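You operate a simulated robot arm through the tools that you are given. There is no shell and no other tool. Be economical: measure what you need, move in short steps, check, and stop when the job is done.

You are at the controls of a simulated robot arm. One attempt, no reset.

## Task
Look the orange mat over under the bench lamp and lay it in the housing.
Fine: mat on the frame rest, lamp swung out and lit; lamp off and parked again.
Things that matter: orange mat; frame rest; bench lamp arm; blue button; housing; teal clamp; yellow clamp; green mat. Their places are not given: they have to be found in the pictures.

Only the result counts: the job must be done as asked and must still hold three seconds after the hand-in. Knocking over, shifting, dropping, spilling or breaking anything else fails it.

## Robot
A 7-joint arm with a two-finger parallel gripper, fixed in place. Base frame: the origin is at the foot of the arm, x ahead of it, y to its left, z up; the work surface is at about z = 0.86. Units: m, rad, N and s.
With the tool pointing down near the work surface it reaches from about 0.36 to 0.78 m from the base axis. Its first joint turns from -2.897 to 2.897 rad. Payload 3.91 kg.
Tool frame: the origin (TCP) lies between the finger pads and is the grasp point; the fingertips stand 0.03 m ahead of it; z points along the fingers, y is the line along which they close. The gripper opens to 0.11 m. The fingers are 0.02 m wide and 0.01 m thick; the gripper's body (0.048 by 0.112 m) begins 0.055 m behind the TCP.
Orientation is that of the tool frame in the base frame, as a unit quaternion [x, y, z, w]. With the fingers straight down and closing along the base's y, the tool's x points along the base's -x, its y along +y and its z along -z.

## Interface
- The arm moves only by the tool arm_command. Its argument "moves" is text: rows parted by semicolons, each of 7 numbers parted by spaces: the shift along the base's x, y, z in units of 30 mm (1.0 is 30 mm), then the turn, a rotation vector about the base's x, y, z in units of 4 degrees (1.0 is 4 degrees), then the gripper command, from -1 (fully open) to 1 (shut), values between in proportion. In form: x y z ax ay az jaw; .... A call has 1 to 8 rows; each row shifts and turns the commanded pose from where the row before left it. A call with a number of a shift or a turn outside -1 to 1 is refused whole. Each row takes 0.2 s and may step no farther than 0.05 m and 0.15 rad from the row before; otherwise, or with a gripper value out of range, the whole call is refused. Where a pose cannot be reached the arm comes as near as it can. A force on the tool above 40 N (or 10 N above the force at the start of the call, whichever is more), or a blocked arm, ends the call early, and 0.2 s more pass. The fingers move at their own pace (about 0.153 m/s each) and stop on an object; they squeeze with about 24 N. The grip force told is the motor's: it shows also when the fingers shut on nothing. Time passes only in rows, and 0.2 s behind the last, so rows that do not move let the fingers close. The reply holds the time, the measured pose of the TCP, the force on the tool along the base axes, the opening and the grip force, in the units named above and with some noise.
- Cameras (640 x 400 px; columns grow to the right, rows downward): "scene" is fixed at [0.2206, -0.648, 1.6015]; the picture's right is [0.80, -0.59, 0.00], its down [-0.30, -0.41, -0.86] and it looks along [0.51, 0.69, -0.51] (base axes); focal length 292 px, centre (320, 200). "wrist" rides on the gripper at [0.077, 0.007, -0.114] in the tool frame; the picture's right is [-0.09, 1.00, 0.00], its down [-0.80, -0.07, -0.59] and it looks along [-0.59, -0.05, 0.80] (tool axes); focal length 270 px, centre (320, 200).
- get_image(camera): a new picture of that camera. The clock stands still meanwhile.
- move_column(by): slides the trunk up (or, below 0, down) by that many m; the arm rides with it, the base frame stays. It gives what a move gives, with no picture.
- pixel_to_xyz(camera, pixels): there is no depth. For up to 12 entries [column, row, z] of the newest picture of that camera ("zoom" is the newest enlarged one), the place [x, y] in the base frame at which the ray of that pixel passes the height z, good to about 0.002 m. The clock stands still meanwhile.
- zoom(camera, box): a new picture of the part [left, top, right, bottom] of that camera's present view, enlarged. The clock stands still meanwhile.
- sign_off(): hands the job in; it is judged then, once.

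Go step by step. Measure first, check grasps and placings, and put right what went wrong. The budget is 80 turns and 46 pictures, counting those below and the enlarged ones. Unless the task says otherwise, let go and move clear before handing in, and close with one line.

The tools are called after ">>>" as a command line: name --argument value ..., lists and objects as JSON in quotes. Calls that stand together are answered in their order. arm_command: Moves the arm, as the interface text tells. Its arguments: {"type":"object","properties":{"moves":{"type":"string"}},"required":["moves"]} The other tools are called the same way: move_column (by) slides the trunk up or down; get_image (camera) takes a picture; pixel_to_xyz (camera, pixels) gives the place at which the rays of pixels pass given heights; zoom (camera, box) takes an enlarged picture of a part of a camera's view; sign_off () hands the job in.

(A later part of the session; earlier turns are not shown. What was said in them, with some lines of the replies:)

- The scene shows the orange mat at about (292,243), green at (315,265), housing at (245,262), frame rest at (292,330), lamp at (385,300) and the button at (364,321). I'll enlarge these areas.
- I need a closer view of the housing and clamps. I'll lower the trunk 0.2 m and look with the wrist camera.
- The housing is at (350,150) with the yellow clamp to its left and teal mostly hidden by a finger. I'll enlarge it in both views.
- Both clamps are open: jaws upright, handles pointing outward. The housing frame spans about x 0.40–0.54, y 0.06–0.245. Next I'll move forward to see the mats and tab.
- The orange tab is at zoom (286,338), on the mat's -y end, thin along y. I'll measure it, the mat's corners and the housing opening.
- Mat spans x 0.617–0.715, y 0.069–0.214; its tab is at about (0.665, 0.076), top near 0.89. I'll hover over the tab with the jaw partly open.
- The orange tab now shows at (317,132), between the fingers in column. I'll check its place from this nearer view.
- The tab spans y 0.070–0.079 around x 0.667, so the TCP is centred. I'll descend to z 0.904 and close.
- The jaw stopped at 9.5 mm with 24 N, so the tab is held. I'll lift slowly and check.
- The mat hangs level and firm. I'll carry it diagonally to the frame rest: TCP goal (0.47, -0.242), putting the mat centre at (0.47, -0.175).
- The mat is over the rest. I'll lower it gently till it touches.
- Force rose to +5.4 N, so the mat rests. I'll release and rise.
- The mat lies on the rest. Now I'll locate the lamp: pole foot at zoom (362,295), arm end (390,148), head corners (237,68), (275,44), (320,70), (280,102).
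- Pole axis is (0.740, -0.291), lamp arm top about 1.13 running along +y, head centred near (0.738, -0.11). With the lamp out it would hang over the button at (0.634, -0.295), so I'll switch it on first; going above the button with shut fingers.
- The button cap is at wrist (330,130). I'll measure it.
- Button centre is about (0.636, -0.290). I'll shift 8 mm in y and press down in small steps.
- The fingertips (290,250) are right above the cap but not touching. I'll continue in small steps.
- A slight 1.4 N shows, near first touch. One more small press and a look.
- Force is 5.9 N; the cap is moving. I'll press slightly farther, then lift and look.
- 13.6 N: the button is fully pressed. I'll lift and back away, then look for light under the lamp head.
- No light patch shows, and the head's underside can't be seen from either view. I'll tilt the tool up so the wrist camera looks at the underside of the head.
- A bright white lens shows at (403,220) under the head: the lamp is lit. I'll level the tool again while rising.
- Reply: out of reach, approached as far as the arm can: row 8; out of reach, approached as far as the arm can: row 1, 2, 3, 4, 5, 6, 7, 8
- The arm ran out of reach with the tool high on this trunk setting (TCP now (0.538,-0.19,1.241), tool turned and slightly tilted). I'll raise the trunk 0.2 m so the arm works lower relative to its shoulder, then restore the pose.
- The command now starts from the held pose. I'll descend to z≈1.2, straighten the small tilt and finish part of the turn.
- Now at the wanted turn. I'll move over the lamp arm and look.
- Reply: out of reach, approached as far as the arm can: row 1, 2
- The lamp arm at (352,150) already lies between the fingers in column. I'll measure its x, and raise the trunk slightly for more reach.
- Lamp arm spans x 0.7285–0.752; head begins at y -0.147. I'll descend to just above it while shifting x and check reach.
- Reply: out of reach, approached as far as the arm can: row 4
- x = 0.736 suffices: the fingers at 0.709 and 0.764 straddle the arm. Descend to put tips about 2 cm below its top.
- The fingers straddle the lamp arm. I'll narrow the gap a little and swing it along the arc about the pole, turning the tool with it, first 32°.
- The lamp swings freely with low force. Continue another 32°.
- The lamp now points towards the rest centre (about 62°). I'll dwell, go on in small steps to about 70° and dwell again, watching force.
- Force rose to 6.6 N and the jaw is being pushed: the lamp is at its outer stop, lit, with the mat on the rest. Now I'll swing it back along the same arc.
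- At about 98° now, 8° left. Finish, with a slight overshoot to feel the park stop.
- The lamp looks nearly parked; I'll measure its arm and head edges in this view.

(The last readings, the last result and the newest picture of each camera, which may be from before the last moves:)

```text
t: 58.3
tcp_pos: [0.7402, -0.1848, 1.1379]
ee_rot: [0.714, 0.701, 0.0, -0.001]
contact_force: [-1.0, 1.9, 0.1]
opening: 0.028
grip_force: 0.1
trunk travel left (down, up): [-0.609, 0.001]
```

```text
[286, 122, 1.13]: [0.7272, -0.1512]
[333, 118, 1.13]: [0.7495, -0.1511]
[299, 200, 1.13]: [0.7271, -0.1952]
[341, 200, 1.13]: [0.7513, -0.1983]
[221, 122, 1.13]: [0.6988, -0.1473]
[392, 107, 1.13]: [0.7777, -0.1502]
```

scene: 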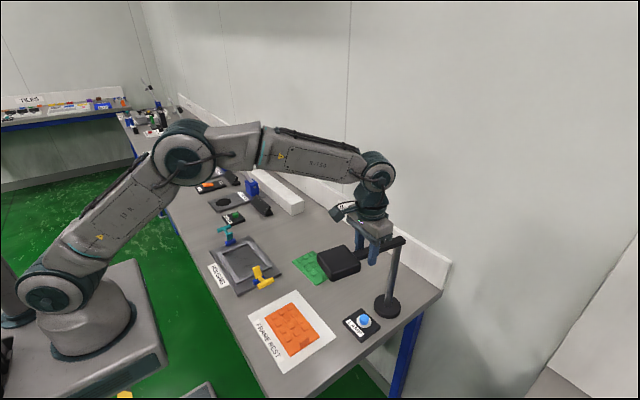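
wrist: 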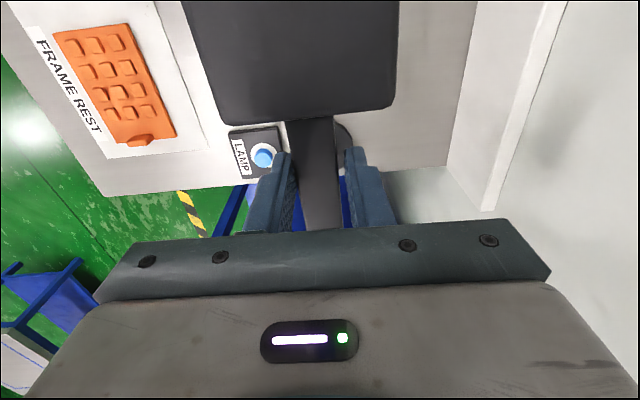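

The head sits about 2.5 mm (1°) short of its first place. I'll push 3–4 mm further till the stop is felt.

>>> arm_command --moves "0.07 0 0 0 0 -0.25 0.5; 0.06 0 0 0 0 -0.25 0.5; 0 0 0 0 0 0 0.5"

>>> zoom --camera "wrist" --box '[160, 60, 480, 240]'

```text
t: 59.1
tcp_pos: [0.7434, -0.1852, 1.1379]
ee_rot: [0.726, 0.687, -0.001, 0.0]
contact_force: [-9.5, -0.1, -1.5]
opening: 0.0317
grip_force: 3.8
trunk travel left (down, up): [-0.609, 0.001]
```

```text
2.00 times, centred on (320, 150) of wrist
```

zoom: 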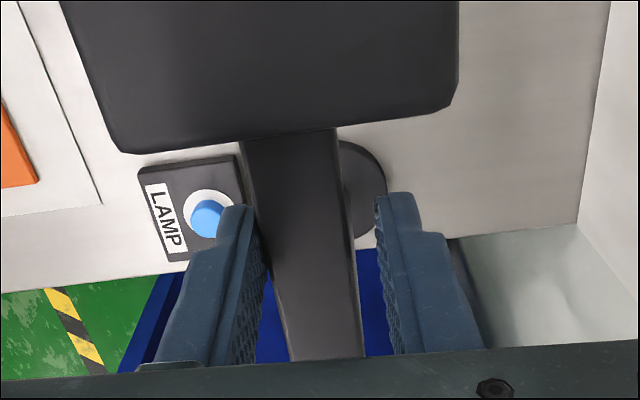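

-9.5 N: firmly at the park stop. I'll open, ease back, lift clear and retreat.

>>> arm_command --moves "-0.1 0 0 0 0 0.6 0; 0 0 0 0 0 0 0; 0 0 0.5 0 0 0 0; 0 0 0.7 0 0 0 0; -0.5 0 0.7 0 0 0 0; -1 0 0.5 0 0 0.5 0; -1 0 0 0 0 1 0; -1 0 0 0 0 1 0"

>>> arm_command --moves "-0.5 -0.3 0 0 0 1 1; 0 -0.4 0 0 0 1 1; 0 -0.4 0 0 0 1 1; 0 -0.4 0 0 0 1 1; 0 -0.4 0 0 0 1 1; 0 -0.4 0 0 0 1 1; 0 -0.4 0 0 0 1 1; 0 -0.4 0 0 0 1 1"

>>> arm_command --moves "0 -0.4 0 0 0 1 1; 0 0 0 0 0 1 1; 0 0 0 0 0 1 1; 0 0 0 0 0 1 1; 0 0 0 0 0 1 1; 0 0 0 0 0 1 1; 0 0 0 0 0 1 1; 0 0 0 0 0 1 1"

```text
t: 60.9
tcp_pos: [0.631, -0.184, 1.2093]
ee_rot: [0.647, 0.763, 0.0, 0.001]
contact_force: [-1.0, -0.4, 1.3]
opening: 0.0548
grip_force: 0.1
out of reach, approached as far as the arm can: row 4
trunk travel left (down, up): [-0.609, 0.001]
```

```text
t: 62.7
tcp_pos: [0.6174, -0.278, 1.209]
ee_rot: [0.411, 0.912, -0.001, 0.0]
contact_force: [0.4, 1.0, 0.6]
opening: 0.0
grip_force: 23.8
trunk travel left (down, up): [-0.609, 0.001]
```

```text
t: 64.5
tcp_pos: [0.6175, -0.2893, 1.2091]
ee_rot: [0.144, 0.99, -0.001, -0.001]
contact_force: [-0.1, -0.5, -0.1]
opening: 0.0001
grip_force: 24.0
trunk travel left (down, up): [-0.609, 0.001]
```

About 16.5° left to turn. I'll finish and come down above the button.

>>> arm_command --moves "0.2 0 -1 0 0 1 1; 0.2 0 -1 0 0 1 1; 0.2 0 -1 0 0 1 1; 0 0 -1 0 0 1 1; 0 0 -1 0 0 0.14 1; 0 0 -1 0 0 0 1; 0 0 -1 0 0 0 1; 0 0 -1 0 0 0 1"

>>> arm_command --moves "0.05 0 -0.6 0 0 0 1; 0 0 -0.4 0 0 0 1; 0 0 -0.2 0 0 0 1; 0 0 0 0 0 0 1"

```text
t: 66.3
tcp_pos: [0.6364, -0.2885, 0.968]
ee_rot: [0.001, 1.0, 0.001, -0.001]
contact_force: [-1.0, -0.4, 0.2]
opening: 0.0
grip_force: 23.7
trunk travel left (down, up): [-0.609, 0.001]
```

```text
t: 67.3
tcp_pos: [0.6374, -0.2892, 0.9319]
ee_rot: [0.001, 1.0, 0.0, 0.0]
contact_force: [0.5, 0.3, 0.5]
opening: 0.0003
grip_force: 24.2
trunk travel left (down, up): [-0.609, 0.001]
```

The fingertips are a little above the cap again at the same spot. I'll press as before, to about 0.911.

>>> arm_command --moves "0 0 -0.2 0 0 0 1; 0 0 -0.2 0 0 0 1; 0 0 -0.15 0 0 0 1; 0 0 -0.1 0 0 0 1; 0 0 -0.05 0 0 0 1; 0 0 0 0 0 0 1"

```text
t: 68.7
tcp_pos: [0.6357, -0.2901, 0.9132]
ee_rot: [0.002, 1.0, -0.001, 0.001]
contact_force: [-1.7, -2.5, 12.5]
opening: 0.0
grip_force: 23.6
trunk travel left (down, up): [-0.609, 0.001]
```

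12.5 N: pressed fully as before. I'll lift, back away to the earlier viewing spot and tilt to check that the lens went dark.

>>> arm_command --moves "0 0 0.5 0 0 0 1; -0.3 0.1 1 0 0 0 1; -0.8 0.3 1 0 0 0 1; -1 0.5 1 0 0 0 1; -1 0.5 0.5 0 -1 0 1; -1 0.5 0 0 -1 0 1; -0.5 0.5 0 0 -1 0 1; 0 0 0 0 -1 0 1"

>>> arm_command --moves "0 0 0 0 -1 0 1; 0 0 0 0 -1 0 1; 0 0 0 0 -1 0 1; 0 0 0 0 -1 0 1; 0 0 0 0 -1 0 1; 0 0 0 0 -1 0 1; 0 0 0 0 -1 0 1; 0 0 0 0 -1 0 1"

>>> arm_command --moves "0 0 0 0 -1 0 1; 0 0 0 0 -1 0 1; 0 0 0 0 -1 0 1; 0 0 0 0 -1 0 1; 0 0 0 0 -1 0 1"

>>> get_image --camera "wrist"

```text
t: 70.5
tcp_pos: [0.4988, -0.2161, 1.0326]
ee_rot: [0.001, 0.99, 0.0, 0.139]
contact_force: [-0.1, -0.4, 0.6]
opening: 0.0
grip_force: 24.4
trunk travel left (down, up): [-0.609, 0.001]
```

```text
t: 72.3
tcp_pos: [0.499, -0.2166, 1.0319]
ee_rot: [0.002, 0.914, -0.001, 0.407]
contact_force: [-0.7, 0.2, 0.1]
opening: 0.0
grip_force: 23.6
trunk travel left (down, up): [-0.609, 0.001]
```

```text
t: 73.5
tcp_pos: [0.4987, -0.215, 1.0319]
ee_rot: [0.002, 0.829, -0.001, 0.559]
contact_force: [0.2, -0.4, -0.5]
opening: 0.0
grip_force: 24.0
trunk travel left (down, up): [-0.609, 0.001]
```

```text
10 pictures are left
```

wrist: 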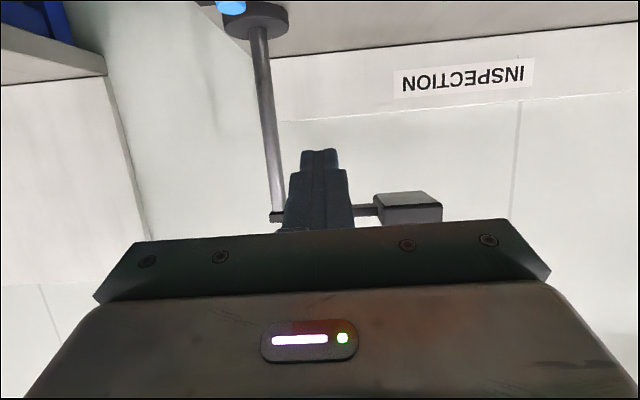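

The head's underside at (405,200) is now dark, so the lamp is off and parked; it was lit before. I'll level the tool and go over the mat's tab at about (0.466, -0.243).

>>> arm_command --moves "0 0 0 0 1 0 1; 0 0 0 0 1 0 1; 0 0 0 0 1 0 1; 0 0 0 0 1 0 1; 0 0 0 0 1 0 1; 0 0 0 0 1 0 1; 0 0 0 0 1 0 1; 0 0 0 0 1 0 1"

>>> arm_command --moves "0 0 0 0 1 0 1; 0 0 0 0 1 0 1; 0 0 0 0 1 0 1; 0 0 0 0 1 0 1; 0 0 0 0 1 0 1; 0 0 0 0 1 0 1; 0 0 0 0 1 0 1; 0 0 0 0 1 0 1"

>>> arm_command --moves "-0.5 -0.4 0 0 1 0 0.5; -0.55 -0.5 0 0 0 0 0.5; 0 0 -1 0 0 0 0.5; 0 0 -1 0 0 0 0.5; 0 0 0 0 0 0 0.5"

>>> get_image --camera "wrist"

```text
t: 75.3
tcp_pos: [0.5002, -0.2165, 1.0315]
ee_rot: [0.001, 0.951, 0.0, 0.308]
contact_force: [0.4, -0.3, -0.4]
opening: 0.0
grip_force: 23.5
trunk travel left (down, up): [-0.609, 0.001]
```

```text
t: 77.1
tcp_pos: [0.499, -0.2163, 1.0324]
ee_rot: [0.001, 0.999, 0.0, 0.034]
contact_force: [0.9, -0.1, -0.4]
opening: 0.0
grip_force: 24.1
trunk travel left (down, up): [-0.609, 0.001]
```

```text
t: 78.3
tcp_pos: [0.4684, -0.2432, 0.9722]
ee_rot: [0.002, 1.0, 0.0, -0.001]
contact_force: [0.1, 0.2, 0.0]
opening: 0.0274
grip_force: 0.0
trunk travel left (down, up): [-0.609, 0.001]
```

```text
9 pictures are left
```

wrist: 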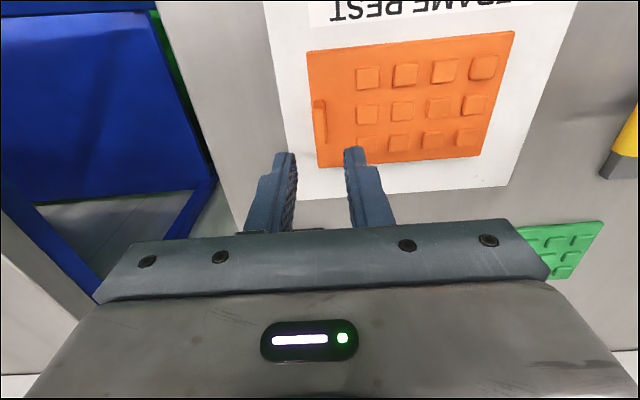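

>>> pixel_to_xyz --camera "wrist" --pixels '[[313, 102, 0.888], [324, 101, 0.888], [318, 143, 0.888], [327, 141, 0.87], [307, 52, 0.866], [514, 30, 0.866], [482, 155, 0.866], [318, 166, 0.866]]'

```text
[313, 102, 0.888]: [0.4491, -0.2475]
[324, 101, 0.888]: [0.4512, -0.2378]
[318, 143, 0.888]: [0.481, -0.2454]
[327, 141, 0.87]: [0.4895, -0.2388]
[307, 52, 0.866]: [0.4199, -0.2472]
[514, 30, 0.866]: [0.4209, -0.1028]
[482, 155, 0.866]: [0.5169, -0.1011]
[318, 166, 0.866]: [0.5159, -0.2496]
```

The tab (wrist (319,122)) is at y≈-0.243, x≈0.467; TCP fits. Descend, grip and lift.

>>> arm_command --moves "0 0 -0.8 0 0 0 0.5; 0 0 -0.8 0 0 0 0.5; 0 0 -0.58 0 0 0 0.5; 0 0 0 0 0 0 1; 0 0 0 0 0 0 1; 0 0 0 0 0 0 1"

>>> arm_command --moves "0 0 0.4 0 0 0 1; 0 0 0.7 0 0 0 1; 0 0 1 0 0 0 1; 0 0 1 0 0 0 1; 0 0 1 0 0 0 1; 0 0 0.5 0 0 0 1"

>>> zoom --camera "scene" --box '[205, 220, 285, 300]'

```text
t: 79.7
tcp_pos: [0.4681, -0.2424, 0.9055]
ee_rot: [0.001, 1.0, 0.0, 0.0]
contact_force: [0.5, -1.5, 1.7]
opening: 0.0096
grip_force: 24.2
trunk travel left (down, up): [-0.609, 0.001]
```

```text
t: 81.1
tcp_pos: [0.4672, -0.2456, 1.0439]
ee_rot: [0.001, 1.0, 0.0, 0.0]
contact_force: [0.6, 0.2, -0.8]
opening: 0.0095
grip_force: 24.1
trunk travel left (down, up): [-0.609, 0.001]
```

```text
5.00 times, centred on (245, 260) of scene
```

zoom: 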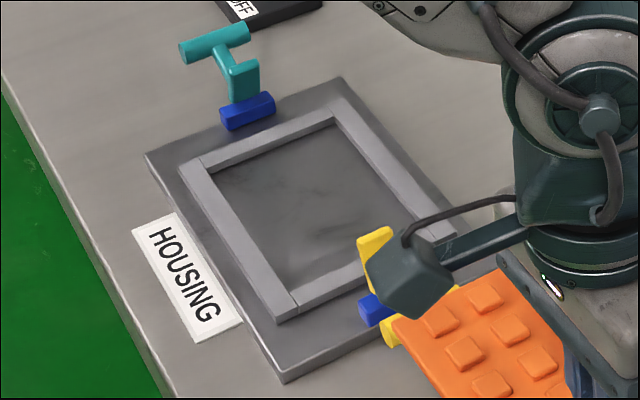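

Grip holds. Before moving, I'll measure the recess corners and the yellow jaw height in this view.

>>> pixel_to_xyz --camera "zoom" --pixels '[[335, 120, 0.875], [212, 167, 0.875], [297, 292, 0.875], [430, 240, 0.875], [342, 77, 0.865], [285, 382, 0.865], [147, 155, 0.865], [357, 240, 0.92], [357, 240, 0.94], [390, 228, 0.93], [362, 307, 0.885], [458, 235, 0.875]]'

```text
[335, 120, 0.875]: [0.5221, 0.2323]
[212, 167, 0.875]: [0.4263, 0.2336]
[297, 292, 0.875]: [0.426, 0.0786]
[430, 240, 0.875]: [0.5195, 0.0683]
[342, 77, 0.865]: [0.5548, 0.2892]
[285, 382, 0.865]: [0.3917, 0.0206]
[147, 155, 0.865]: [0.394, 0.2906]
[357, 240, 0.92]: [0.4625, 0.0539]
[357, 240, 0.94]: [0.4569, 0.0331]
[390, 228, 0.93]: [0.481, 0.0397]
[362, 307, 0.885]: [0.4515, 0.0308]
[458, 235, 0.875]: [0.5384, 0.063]
```

The recess width along x must be known better (x≈0.426–0.523 measured roughly, against a 0.097 m mat). I'll carry the mat high past the housing to y≈0.30 so the wrist camera sees the recess to the left of the mat.

>>> arm_command --moves "0 0.3 0.5 0 0 0 1; 0 0.7 0.5 0 0 0 1; 0 1 0 0 0 0 1; 0 1 0 0 0 0 1; 0 1 0 0 0 0 1; 0 1 0 0 0 0 1; 0 1 0 0 0 0 1; 0 1 0 0 0 0 1"

>>> arm_command --moves "0 1 0 0 0 0 1; 0 1 0 0 0 0 1; 0 1 0 0 0 0 1; 0 1 0 0 0 0 1; 0 1 0 0 0 0 1; 0 1 0 0 0 0 1; 0 1 0 0 0 0 1; 0 1 0 0 0 0 1"

>>> arm_command --moves "0 1 0 0 0 0 1; 0 1 0 0 0 0 1; 0 0.6 0 0 0 0 1; 0 0.2 0 0 0 0 1; 0 0 0 0 0 0 1"

>>> zoom --camera "wrist" --box '[80, 0, 400, 200]'

```text
t: 82.9
tcp_pos: [0.4673, -0.0332, 1.0746]
ee_rot: [0.001, 1.0, -0.001, 0.0]
contact_force: [0.0, -0.1, -0.9]
opening: 0.0095
grip_force: 23.6
trunk travel left (down, up): [-0.609, 0.001]
```

```text
t: 84.7
tcp_pos: [0.4679, 0.2056, 1.0736]
ee_rot: [0.0, 1.0, -0.001, -0.001]
contact_force: [-0.3, -0.1, -0.4]
opening: 0.0093
grip_force: 23.8
trunk travel left (down, up): [-0.609, 0.001]
```

```text
t: 85.9
tcp_pos: [0.468, 0.2909, 1.0734]
ee_rot: [0.001, 1.0, 0.0, -0.001]
contact_force: [0.4, 0.4, -0.8]
opening: 0.0095
grip_force: 23.9
trunk travel left (down, up): [-0.609, 0.001]
```

```text
2.00 times, centred on (240, 100) of wrist
```

zoom: 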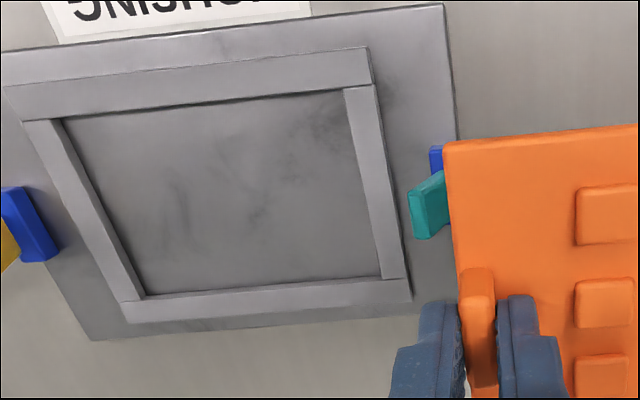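

A clear view of the recess. Measuring its inner corners: (62,118), (345,90), (380,280), (147,296) and frame outer corners.

>>> pixel_to_xyz --camera "zoom" --pixels '[[62, 118, 0.878], [345, 90, 0.878], [381, 279, 0.878], [146, 297, 0.868], [68, 117, 0.868], [345, 92, 0.868], [380, 279, 0.868], [442, 3, 0.868], [92, 340, 0.868], [3, 88, 0.878], [368, 46, 0.878], [410, 300, 0.878]]'

```text
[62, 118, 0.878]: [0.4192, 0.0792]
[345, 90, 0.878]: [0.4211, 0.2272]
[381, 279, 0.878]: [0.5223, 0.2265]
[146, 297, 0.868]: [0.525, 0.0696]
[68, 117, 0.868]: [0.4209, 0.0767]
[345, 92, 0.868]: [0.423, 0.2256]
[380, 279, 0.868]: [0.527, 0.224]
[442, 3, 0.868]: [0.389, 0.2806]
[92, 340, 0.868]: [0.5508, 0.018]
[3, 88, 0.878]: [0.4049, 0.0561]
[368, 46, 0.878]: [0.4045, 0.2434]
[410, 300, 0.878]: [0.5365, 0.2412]
```

Recess: x 0.420–0.525 (centre 0.472), y 0.073–0.227 (centre 0.150); mat 0.097×0.146, offset +0.067 in y from the TCP. Yellow jaw top works out at z≈0.93, below the gripper body when placing. I'll go to TCP (0.472, 0.083) and lower part way.

>>> arm_command --moves "0.13 -0.9 0 0 0 0 1; 0 -1 0 0 0 0 1; 0 -1 0 0 0 0 1; 0 -1 0 0 0 0 1; 0 -1 0 0 0 0 1; 0 -1 0 0 0 0 1; 0 -1.0 0 0 0 0 1; 0 -0.03 0 0 0 0 1"

>>> arm_command --moves "0 0 -1 0 0 0 1; 0 0 -1 0 0 0 1; 0 0 -1 0 0 0 1; 0 0 -0.8 0 0 0 1; 0 0 -0.5 0 0 0 1; 0 0 0 0 0 0 1"

>>> get_image --camera "wrist"

```text
t: 87.7
tcp_pos: [0.4709, 0.0845, 1.0727]
ee_rot: [0.0, 1.0, 0.0, -0.001]
contact_force: [-0.9, 0.3, -1.2]
opening: 0.0097
grip_force: 23.6
trunk travel left (down, up): [-0.609, 0.001]
```

```text
t: 89.1
tcp_pos: [0.4714, 0.0832, 0.9436]
ee_rot: [0.002, 1.0, 0.0, 0.0]
contact_force: [0.9, -0.1, -2.7]
opening: 0.0095
grip_force: 23.8
trunk travel left (down, up): [-0.609, 0.001]
```

```text
6 pictures are left
```

wrist: 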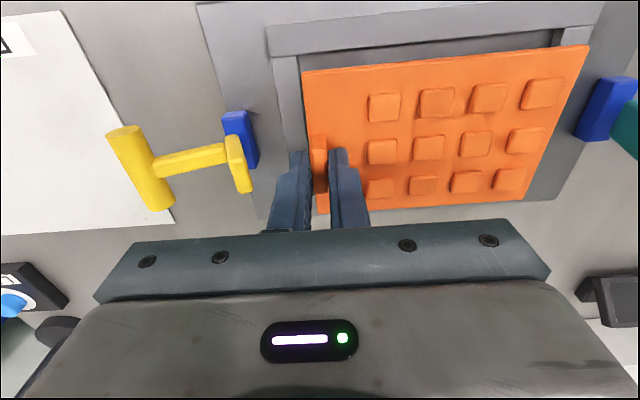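

The jaws clear the yellow clamp. I'll check alignment with the visible frame edges: (299,58), (553,30) and the mat corners.

>>> pixel_to_xyz --camera "wrist" --pixels '[[299, 56, 0.878], [553, 29, 0.878], [299, 56, 0.868], [553, 29, 0.868], [303, 72, 0.906], [588, 45, 0.906], [545, 197, 0.906], [318, 213, 0.906], [303, 130, 0.878]]'

```text
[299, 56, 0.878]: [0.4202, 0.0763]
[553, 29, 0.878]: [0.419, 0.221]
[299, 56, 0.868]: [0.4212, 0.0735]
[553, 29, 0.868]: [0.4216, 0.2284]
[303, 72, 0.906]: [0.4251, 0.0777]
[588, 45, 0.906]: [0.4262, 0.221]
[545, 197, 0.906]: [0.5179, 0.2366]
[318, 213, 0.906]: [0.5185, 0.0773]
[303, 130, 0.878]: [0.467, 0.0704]
```

Mat (x 0.425–0.518, y 0.077–0.223) sits inside the recess outline. Lower gently.

>>> arm_command --moves "0.03 0 -0.4 0 0 0 1; 0 0 -0.35 0 0 0 1; 0 0 -0.2 0 0 0 1; 0 0 -0.1 0 0 0 1; 0 0 0 0 0 0 1"

```text
t: 90.3
tcp_pos: [0.4714, 0.0821, 0.9152]
ee_rot: [0.0, 1.0, 0.0, 0.003]
contact_force: [1.8, -0.7, 39.1]
opening: 0.0097
grip_force: 23.8
trunk travel left (down, up): [-0.609, 0.001]
```

Firm contact at TCP z 0.915: either the recess floor (on a raised plate) or the rim. I'll ease off and look.

>>> arm_command --moves "0 0 0.08 0 0 0 1; 0 0 0 0 0 0 1"

>>> get_image --camera "wrist"

```text
t: 90.9
tcp_pos: [0.4719, 0.082, 0.9155]
ee_rot: [0.001, 1.0, -0.001, -0.001]
contact_force: [4.6, -0.7, 14.0]
opening: 0.0096
grip_force: 24.2
trunk travel left (down, up): [-0.609, 0.001]
```

```text
5 pictures are left
```

wrist: 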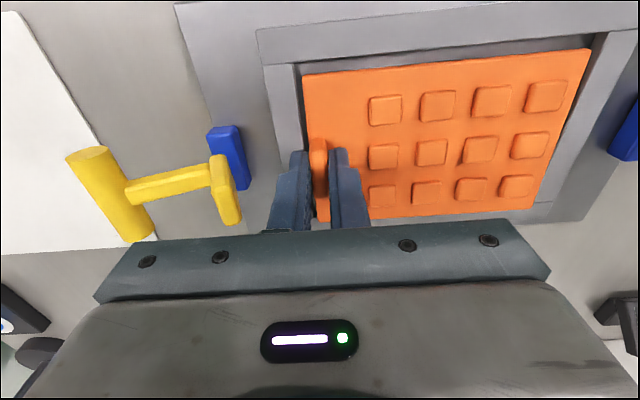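

The mat sits inside the frame with gaps at left, top and right; bottom height fits the raised recess floor. I'll open slightly, wait, and rise.

>>> arm_command --moves "0 0 0 0 0 0 0.65; 0 0 0 0 0 0 0.65; 0 0 0.3 0 0 0 0.65; 0 0 0.6 0 0 0 0.65; 0 0 1 0 0 0 0.65; 0 0 1 0 0 0 0.65; 0 0 1 0 0 0 0.65; 0 0 1 0 0 0 0.65"

>>> zoom --camera "wrist" --box '[160, 0, 520, 225]'

```text
t: 92.7
tcp_pos: [0.4703, 0.0809, 1.0615]
ee_rot: [0.001, 1.0, -0.001, 0.0]
contact_force: [-0.3, -0.2, 0.1]
opening: 0.0191
grip_force: 0.1
trunk travel left (down, up): [-0.609, 0.001]
```

```text
1.78 times, centred on (340, 112) of wrist
```

zoom: 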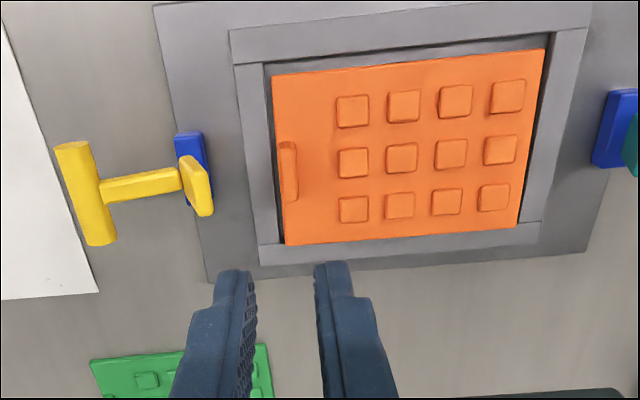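

The mat is in the frame; I'll verify the far edge isn't on the rim by measuring corners and zooming from the scene side.

>>> pixel_to_xyz --camera "zoom" --pixels '[[272, 75, 0.876], [545, 48, 0.876], [517, 228, 0.876], [285, 245, 0.876], [264, 63, 0.88], [553, 31, 0.88], [520, 221, 0.88], [258, 245, 0.88], [537, 221, 0.88], [258, 265, 0.88]]'

>>> zoom --camera "scene" --box '[205, 220, 285, 300]'

```text
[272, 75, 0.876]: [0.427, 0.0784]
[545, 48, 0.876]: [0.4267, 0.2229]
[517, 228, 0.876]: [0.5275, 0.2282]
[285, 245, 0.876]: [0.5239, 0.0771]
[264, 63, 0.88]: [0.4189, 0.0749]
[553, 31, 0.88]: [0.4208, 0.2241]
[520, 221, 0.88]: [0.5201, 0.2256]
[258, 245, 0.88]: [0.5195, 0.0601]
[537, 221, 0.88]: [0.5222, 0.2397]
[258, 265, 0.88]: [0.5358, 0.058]
```

```text
5.00 times, centred on (245, 260) of scene
```

zoom: 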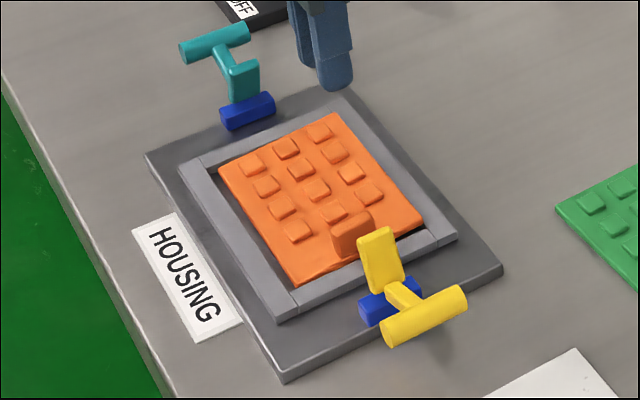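

The mat's far edge (x≈0.525) is very near the +x rim. I'll take a more vertical, closer look at that edge.

>>> arm_command --moves "1 0.3 0 0 0 0 0.65; 1 0.3 0 0 0 0 0.65; 0.9 0.3 -0.5 0 0 0 0.65; 0 0 -0.8 0 0 0 0.65; 0 0 0 0 0 0 0.65"

>>> zoom --camera "wrist" --box '[200, 0, 500, 188]'

```text
t: 93.9
tcp_pos: [0.5596, 0.1083, 1.0231]
ee_rot: [0.001, 1.0, 0.0, 0.0]
contact_force: [0.3, 0.5, 0.1]
opening: 0.0191
grip_force: 0.0
trunk travel left (down, up): [-0.609, 0.001]
```

```text
2.13 times, centred on (350, 94) of wrist
```

zoom: 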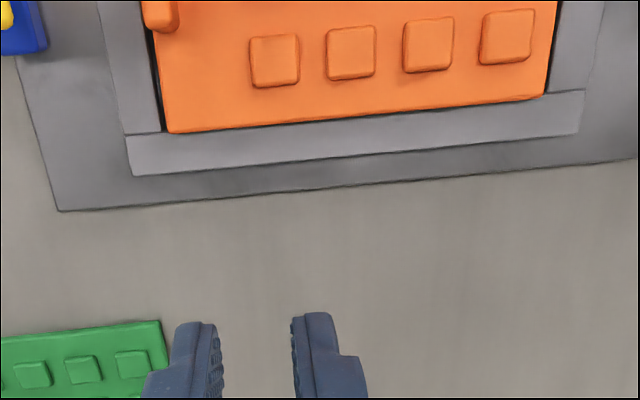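

The mat's far edge lies right on the inner rim line with a ~7 mm gap at the near side. To be safe I'll regrip the tab, lift slightly, shift 3.5 mm in -x and set it down again.

>>> arm_command --moves "-1 -0.3 0 0 0 0 0.65; -1 -0.3 0 0 0 0 0.65; -0.94 -0.28 0 0 0 0 0.65; 0 0 -1 0 0 0 0.65; 0 0 -1 0 0 0 0.65; 0 0 -1 0 0 0 0.65; 0 0 -0.55 0 0 0 0.65; 0 0 0 0 0 0 0.65"

>>> arm_command --moves "0 0 0 0 0 0 1; 0 0 0 0 0 0 1; 0 0 0 0 0 0 1"

```text
t: 95.7
tcp_pos: [0.4712, 0.0829, 0.9164]
ee_rot: [0.0, 1.0, 0.0, 0.0]
contact_force: [0.1, 1.1, 0.1]
opening: 0.0193
grip_force: 0.0
trunk travel left (down, up): [-0.609, 0.001]
```

```text
t: 96.5
tcp_pos: [0.472, 0.0847, 0.9166]
ee_rot: [0.0, 1.0, 0.001, 0.0]
contact_force: [0.4, 0.4, -0.3]
opening: 0.0094
grip_force: 24.2
trunk travel left (down, up): [-0.609, 0.001]
```

Regripped. Lift 2 cm, shift, and lower while watching the contact height.

>>> arm_command --moves "0 0 0.3 0 0 0 1; 0 0 0.4 0 0 0 1; -0.12 -0.04 0 0 0 0 1; 0 0 0 0 0 0 1; 0 0 -0.3 0 0 0 1; 0 0 -0.2 0 0 0 1; 0 0 -0.1 0 0 0 1; 0 0 0 0 0 0 1"

>>> arm_command --moves "0 0 -0.1 0 0 0 1; 0 0 0 0 0 0 1"

```text
t: 98.3
tcp_pos: [0.4689, 0.0816, 0.9198]
ee_rot: [0.001, 1.0, 0.0, -0.001]
contact_force: [-0.1, -0.3, -1.0]
opening: 0.0094
grip_force: 23.7
trunk travel left (down, up): [-0.609, 0.001]
```

```text
t: 98.9
tcp_pos: [0.4689, 0.0837, 0.9174]
ee_rot: [0.0, 1.0, 0.0, 0.0]
contact_force: [-0.8, 0.3, -2.2]
opening: 0.0096
grip_force: 23.5
trunk travel left (down, up): [-0.609, 0.001]
```

Still hanging free (-2 N) at 0.917. I'll continue in 1.5 mm steps.

>>> arm_command --moves "0 0 -0.06 0 0 0 1; 0 0 0 0 0 0 1"

>>> arm_command --moves "0 0 -0.06 0 0 0 1; 0 0 0 0 0 0 1"

```text
t: 99.5
tcp_pos: [0.4679, 0.0831, 0.9182]
ee_rot: [0.001, 1.0, 0.001, 0.001]
contact_force: [2.2, -0.4, 11.0]
opening: 0.0096
grip_force: 24.4
trunk travel left (down, up): [-0.609, 0.001]
```

```text
t: 100.1
tcp_pos: [0.468, 0.0824, 0.9142]
ee_rot: [0.002, 1.0, 0.0, 0.001]
contact_force: [5.4, 0.7, 18.9]
opening: 0.0096
grip_force: 23.9
trunk travel left (down, up): [-0.609, 0.001]
```

Contact comes at the same height (~0.916) as before. I'll test that it is inside the recess: raise 2 mm and feel for the -x wall in small steps.

>>> arm_command --moves "0 0 0.12 0 0 0 1; -0.07 0 0 0 0 0 1; -0.07 0 0 0 0 0 1; 0 0 0 0 0 0 1"

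>>> arm_command --moves "-0.07 0 0 0 0 0 1; 0 0 0 0 0 0 1"

```text
t: 101.1
tcp_pos: [0.4658, 0.0824, 0.9162]
ee_rot: [0.0, 1.0, 0.0, 0.0]
contact_force: [8.7, -0.5, -6.7]
opening: 0.0095
grip_force: 24.0
trunk travel left (down, up): [-0.609, 0.001]
```

```text
t: 101.7
tcp_pos: [0.4647, 0.0807, 0.9165]
ee_rot: [0.002, 1.0, 0.0, 0.001]
contact_force: [19.8, -0.5, -1.0]
opening: 0.0097
grip_force: 24.4
trunk travel left (down, up): [-0.609, 0.001]
```

19.8 N sideways with no lift: the mat meets the -x wall, so it is inside the recess. I'll move back to the middle (x≈0.469), set it down and release.

>>> arm_command --moves "0.13 0 0 0 0 0 1; 0.12 0 0 0 0 0 1; 0 0 -0.06 0 0 0 1; 0 0 -0.03 0 0 0 1; 0 0 0 0 0 0 1"

```text
t: 102.9
tcp_pos: [0.4674, 0.0823, 0.915]
ee_rot: [0.001, 1.0, 0.0, 0.0]
contact_force: [-7.6, 2.4, 9.9]
opening: 0.0098
grip_force: 23.4
trunk travel left (down, up): [-0.609, 0.001]
```

It rests on the floor (+9.9 N). Release and rise clear.

>>> arm_command --moves "0 0 0 0 0 0 0.65; 0 0 0 0 0 0 0.65; 0 0 0.3 0 0 0 0.65; 0 0 0.6 0 0 0 0.65; 0 0 1 0 0 0 0.65; 0 0 1 0 0 0 0.65; 0 0 1 0 0 0 0.65; 0 0 1 0 0 0 0.65"

>>> zoom --camera "wrist" --box '[160, 0, 520, 225]'

```text
t: 104.7
tcp_pos: [0.4687, 0.0827, 1.0612]
ee_rot: [0.0, 1.0, -0.001, -0.001]
contact_force: [0.5, 0.8, -0.2]
opening: 0.0192
grip_force: 0.0
trunk travel left (down, up): [-0.609, 0.001]
```

```text
1.78 times, centred on (340, 112) of wrist
```

zoom: 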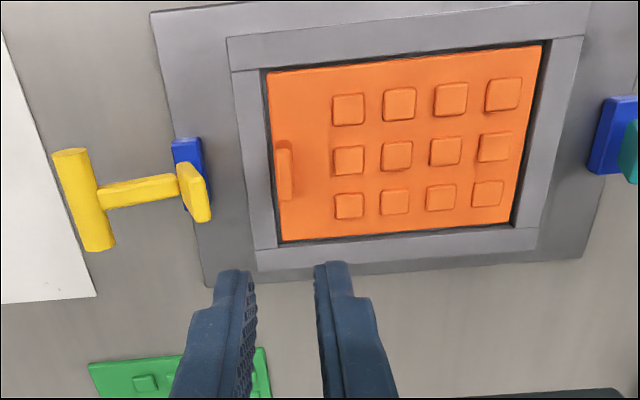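

Now a dark gap shows all round the mat: it lies flat in the recess. A last scene picture to check everything else.

>>> get_image --camera "scene"

```text
0 pictures are left
```

scene: 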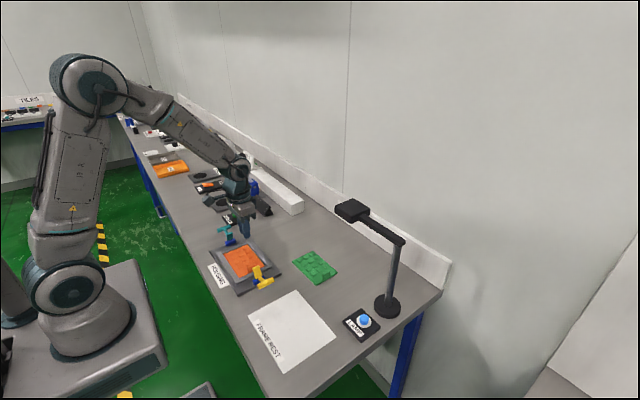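

The mat is in the housing, and the lamp is parked at (352,208)–(403,240) as at the start. The green mat, clamps and button are untouched and the gripper is clear, so I'm handing in.

>>> sign_off

```text
The job is handed in.
```

The orange mat was looked over on the frame rest with the lamp swung out and lit. The lamp is off and parked again, and the mat lies in the housing; the job is handed in.
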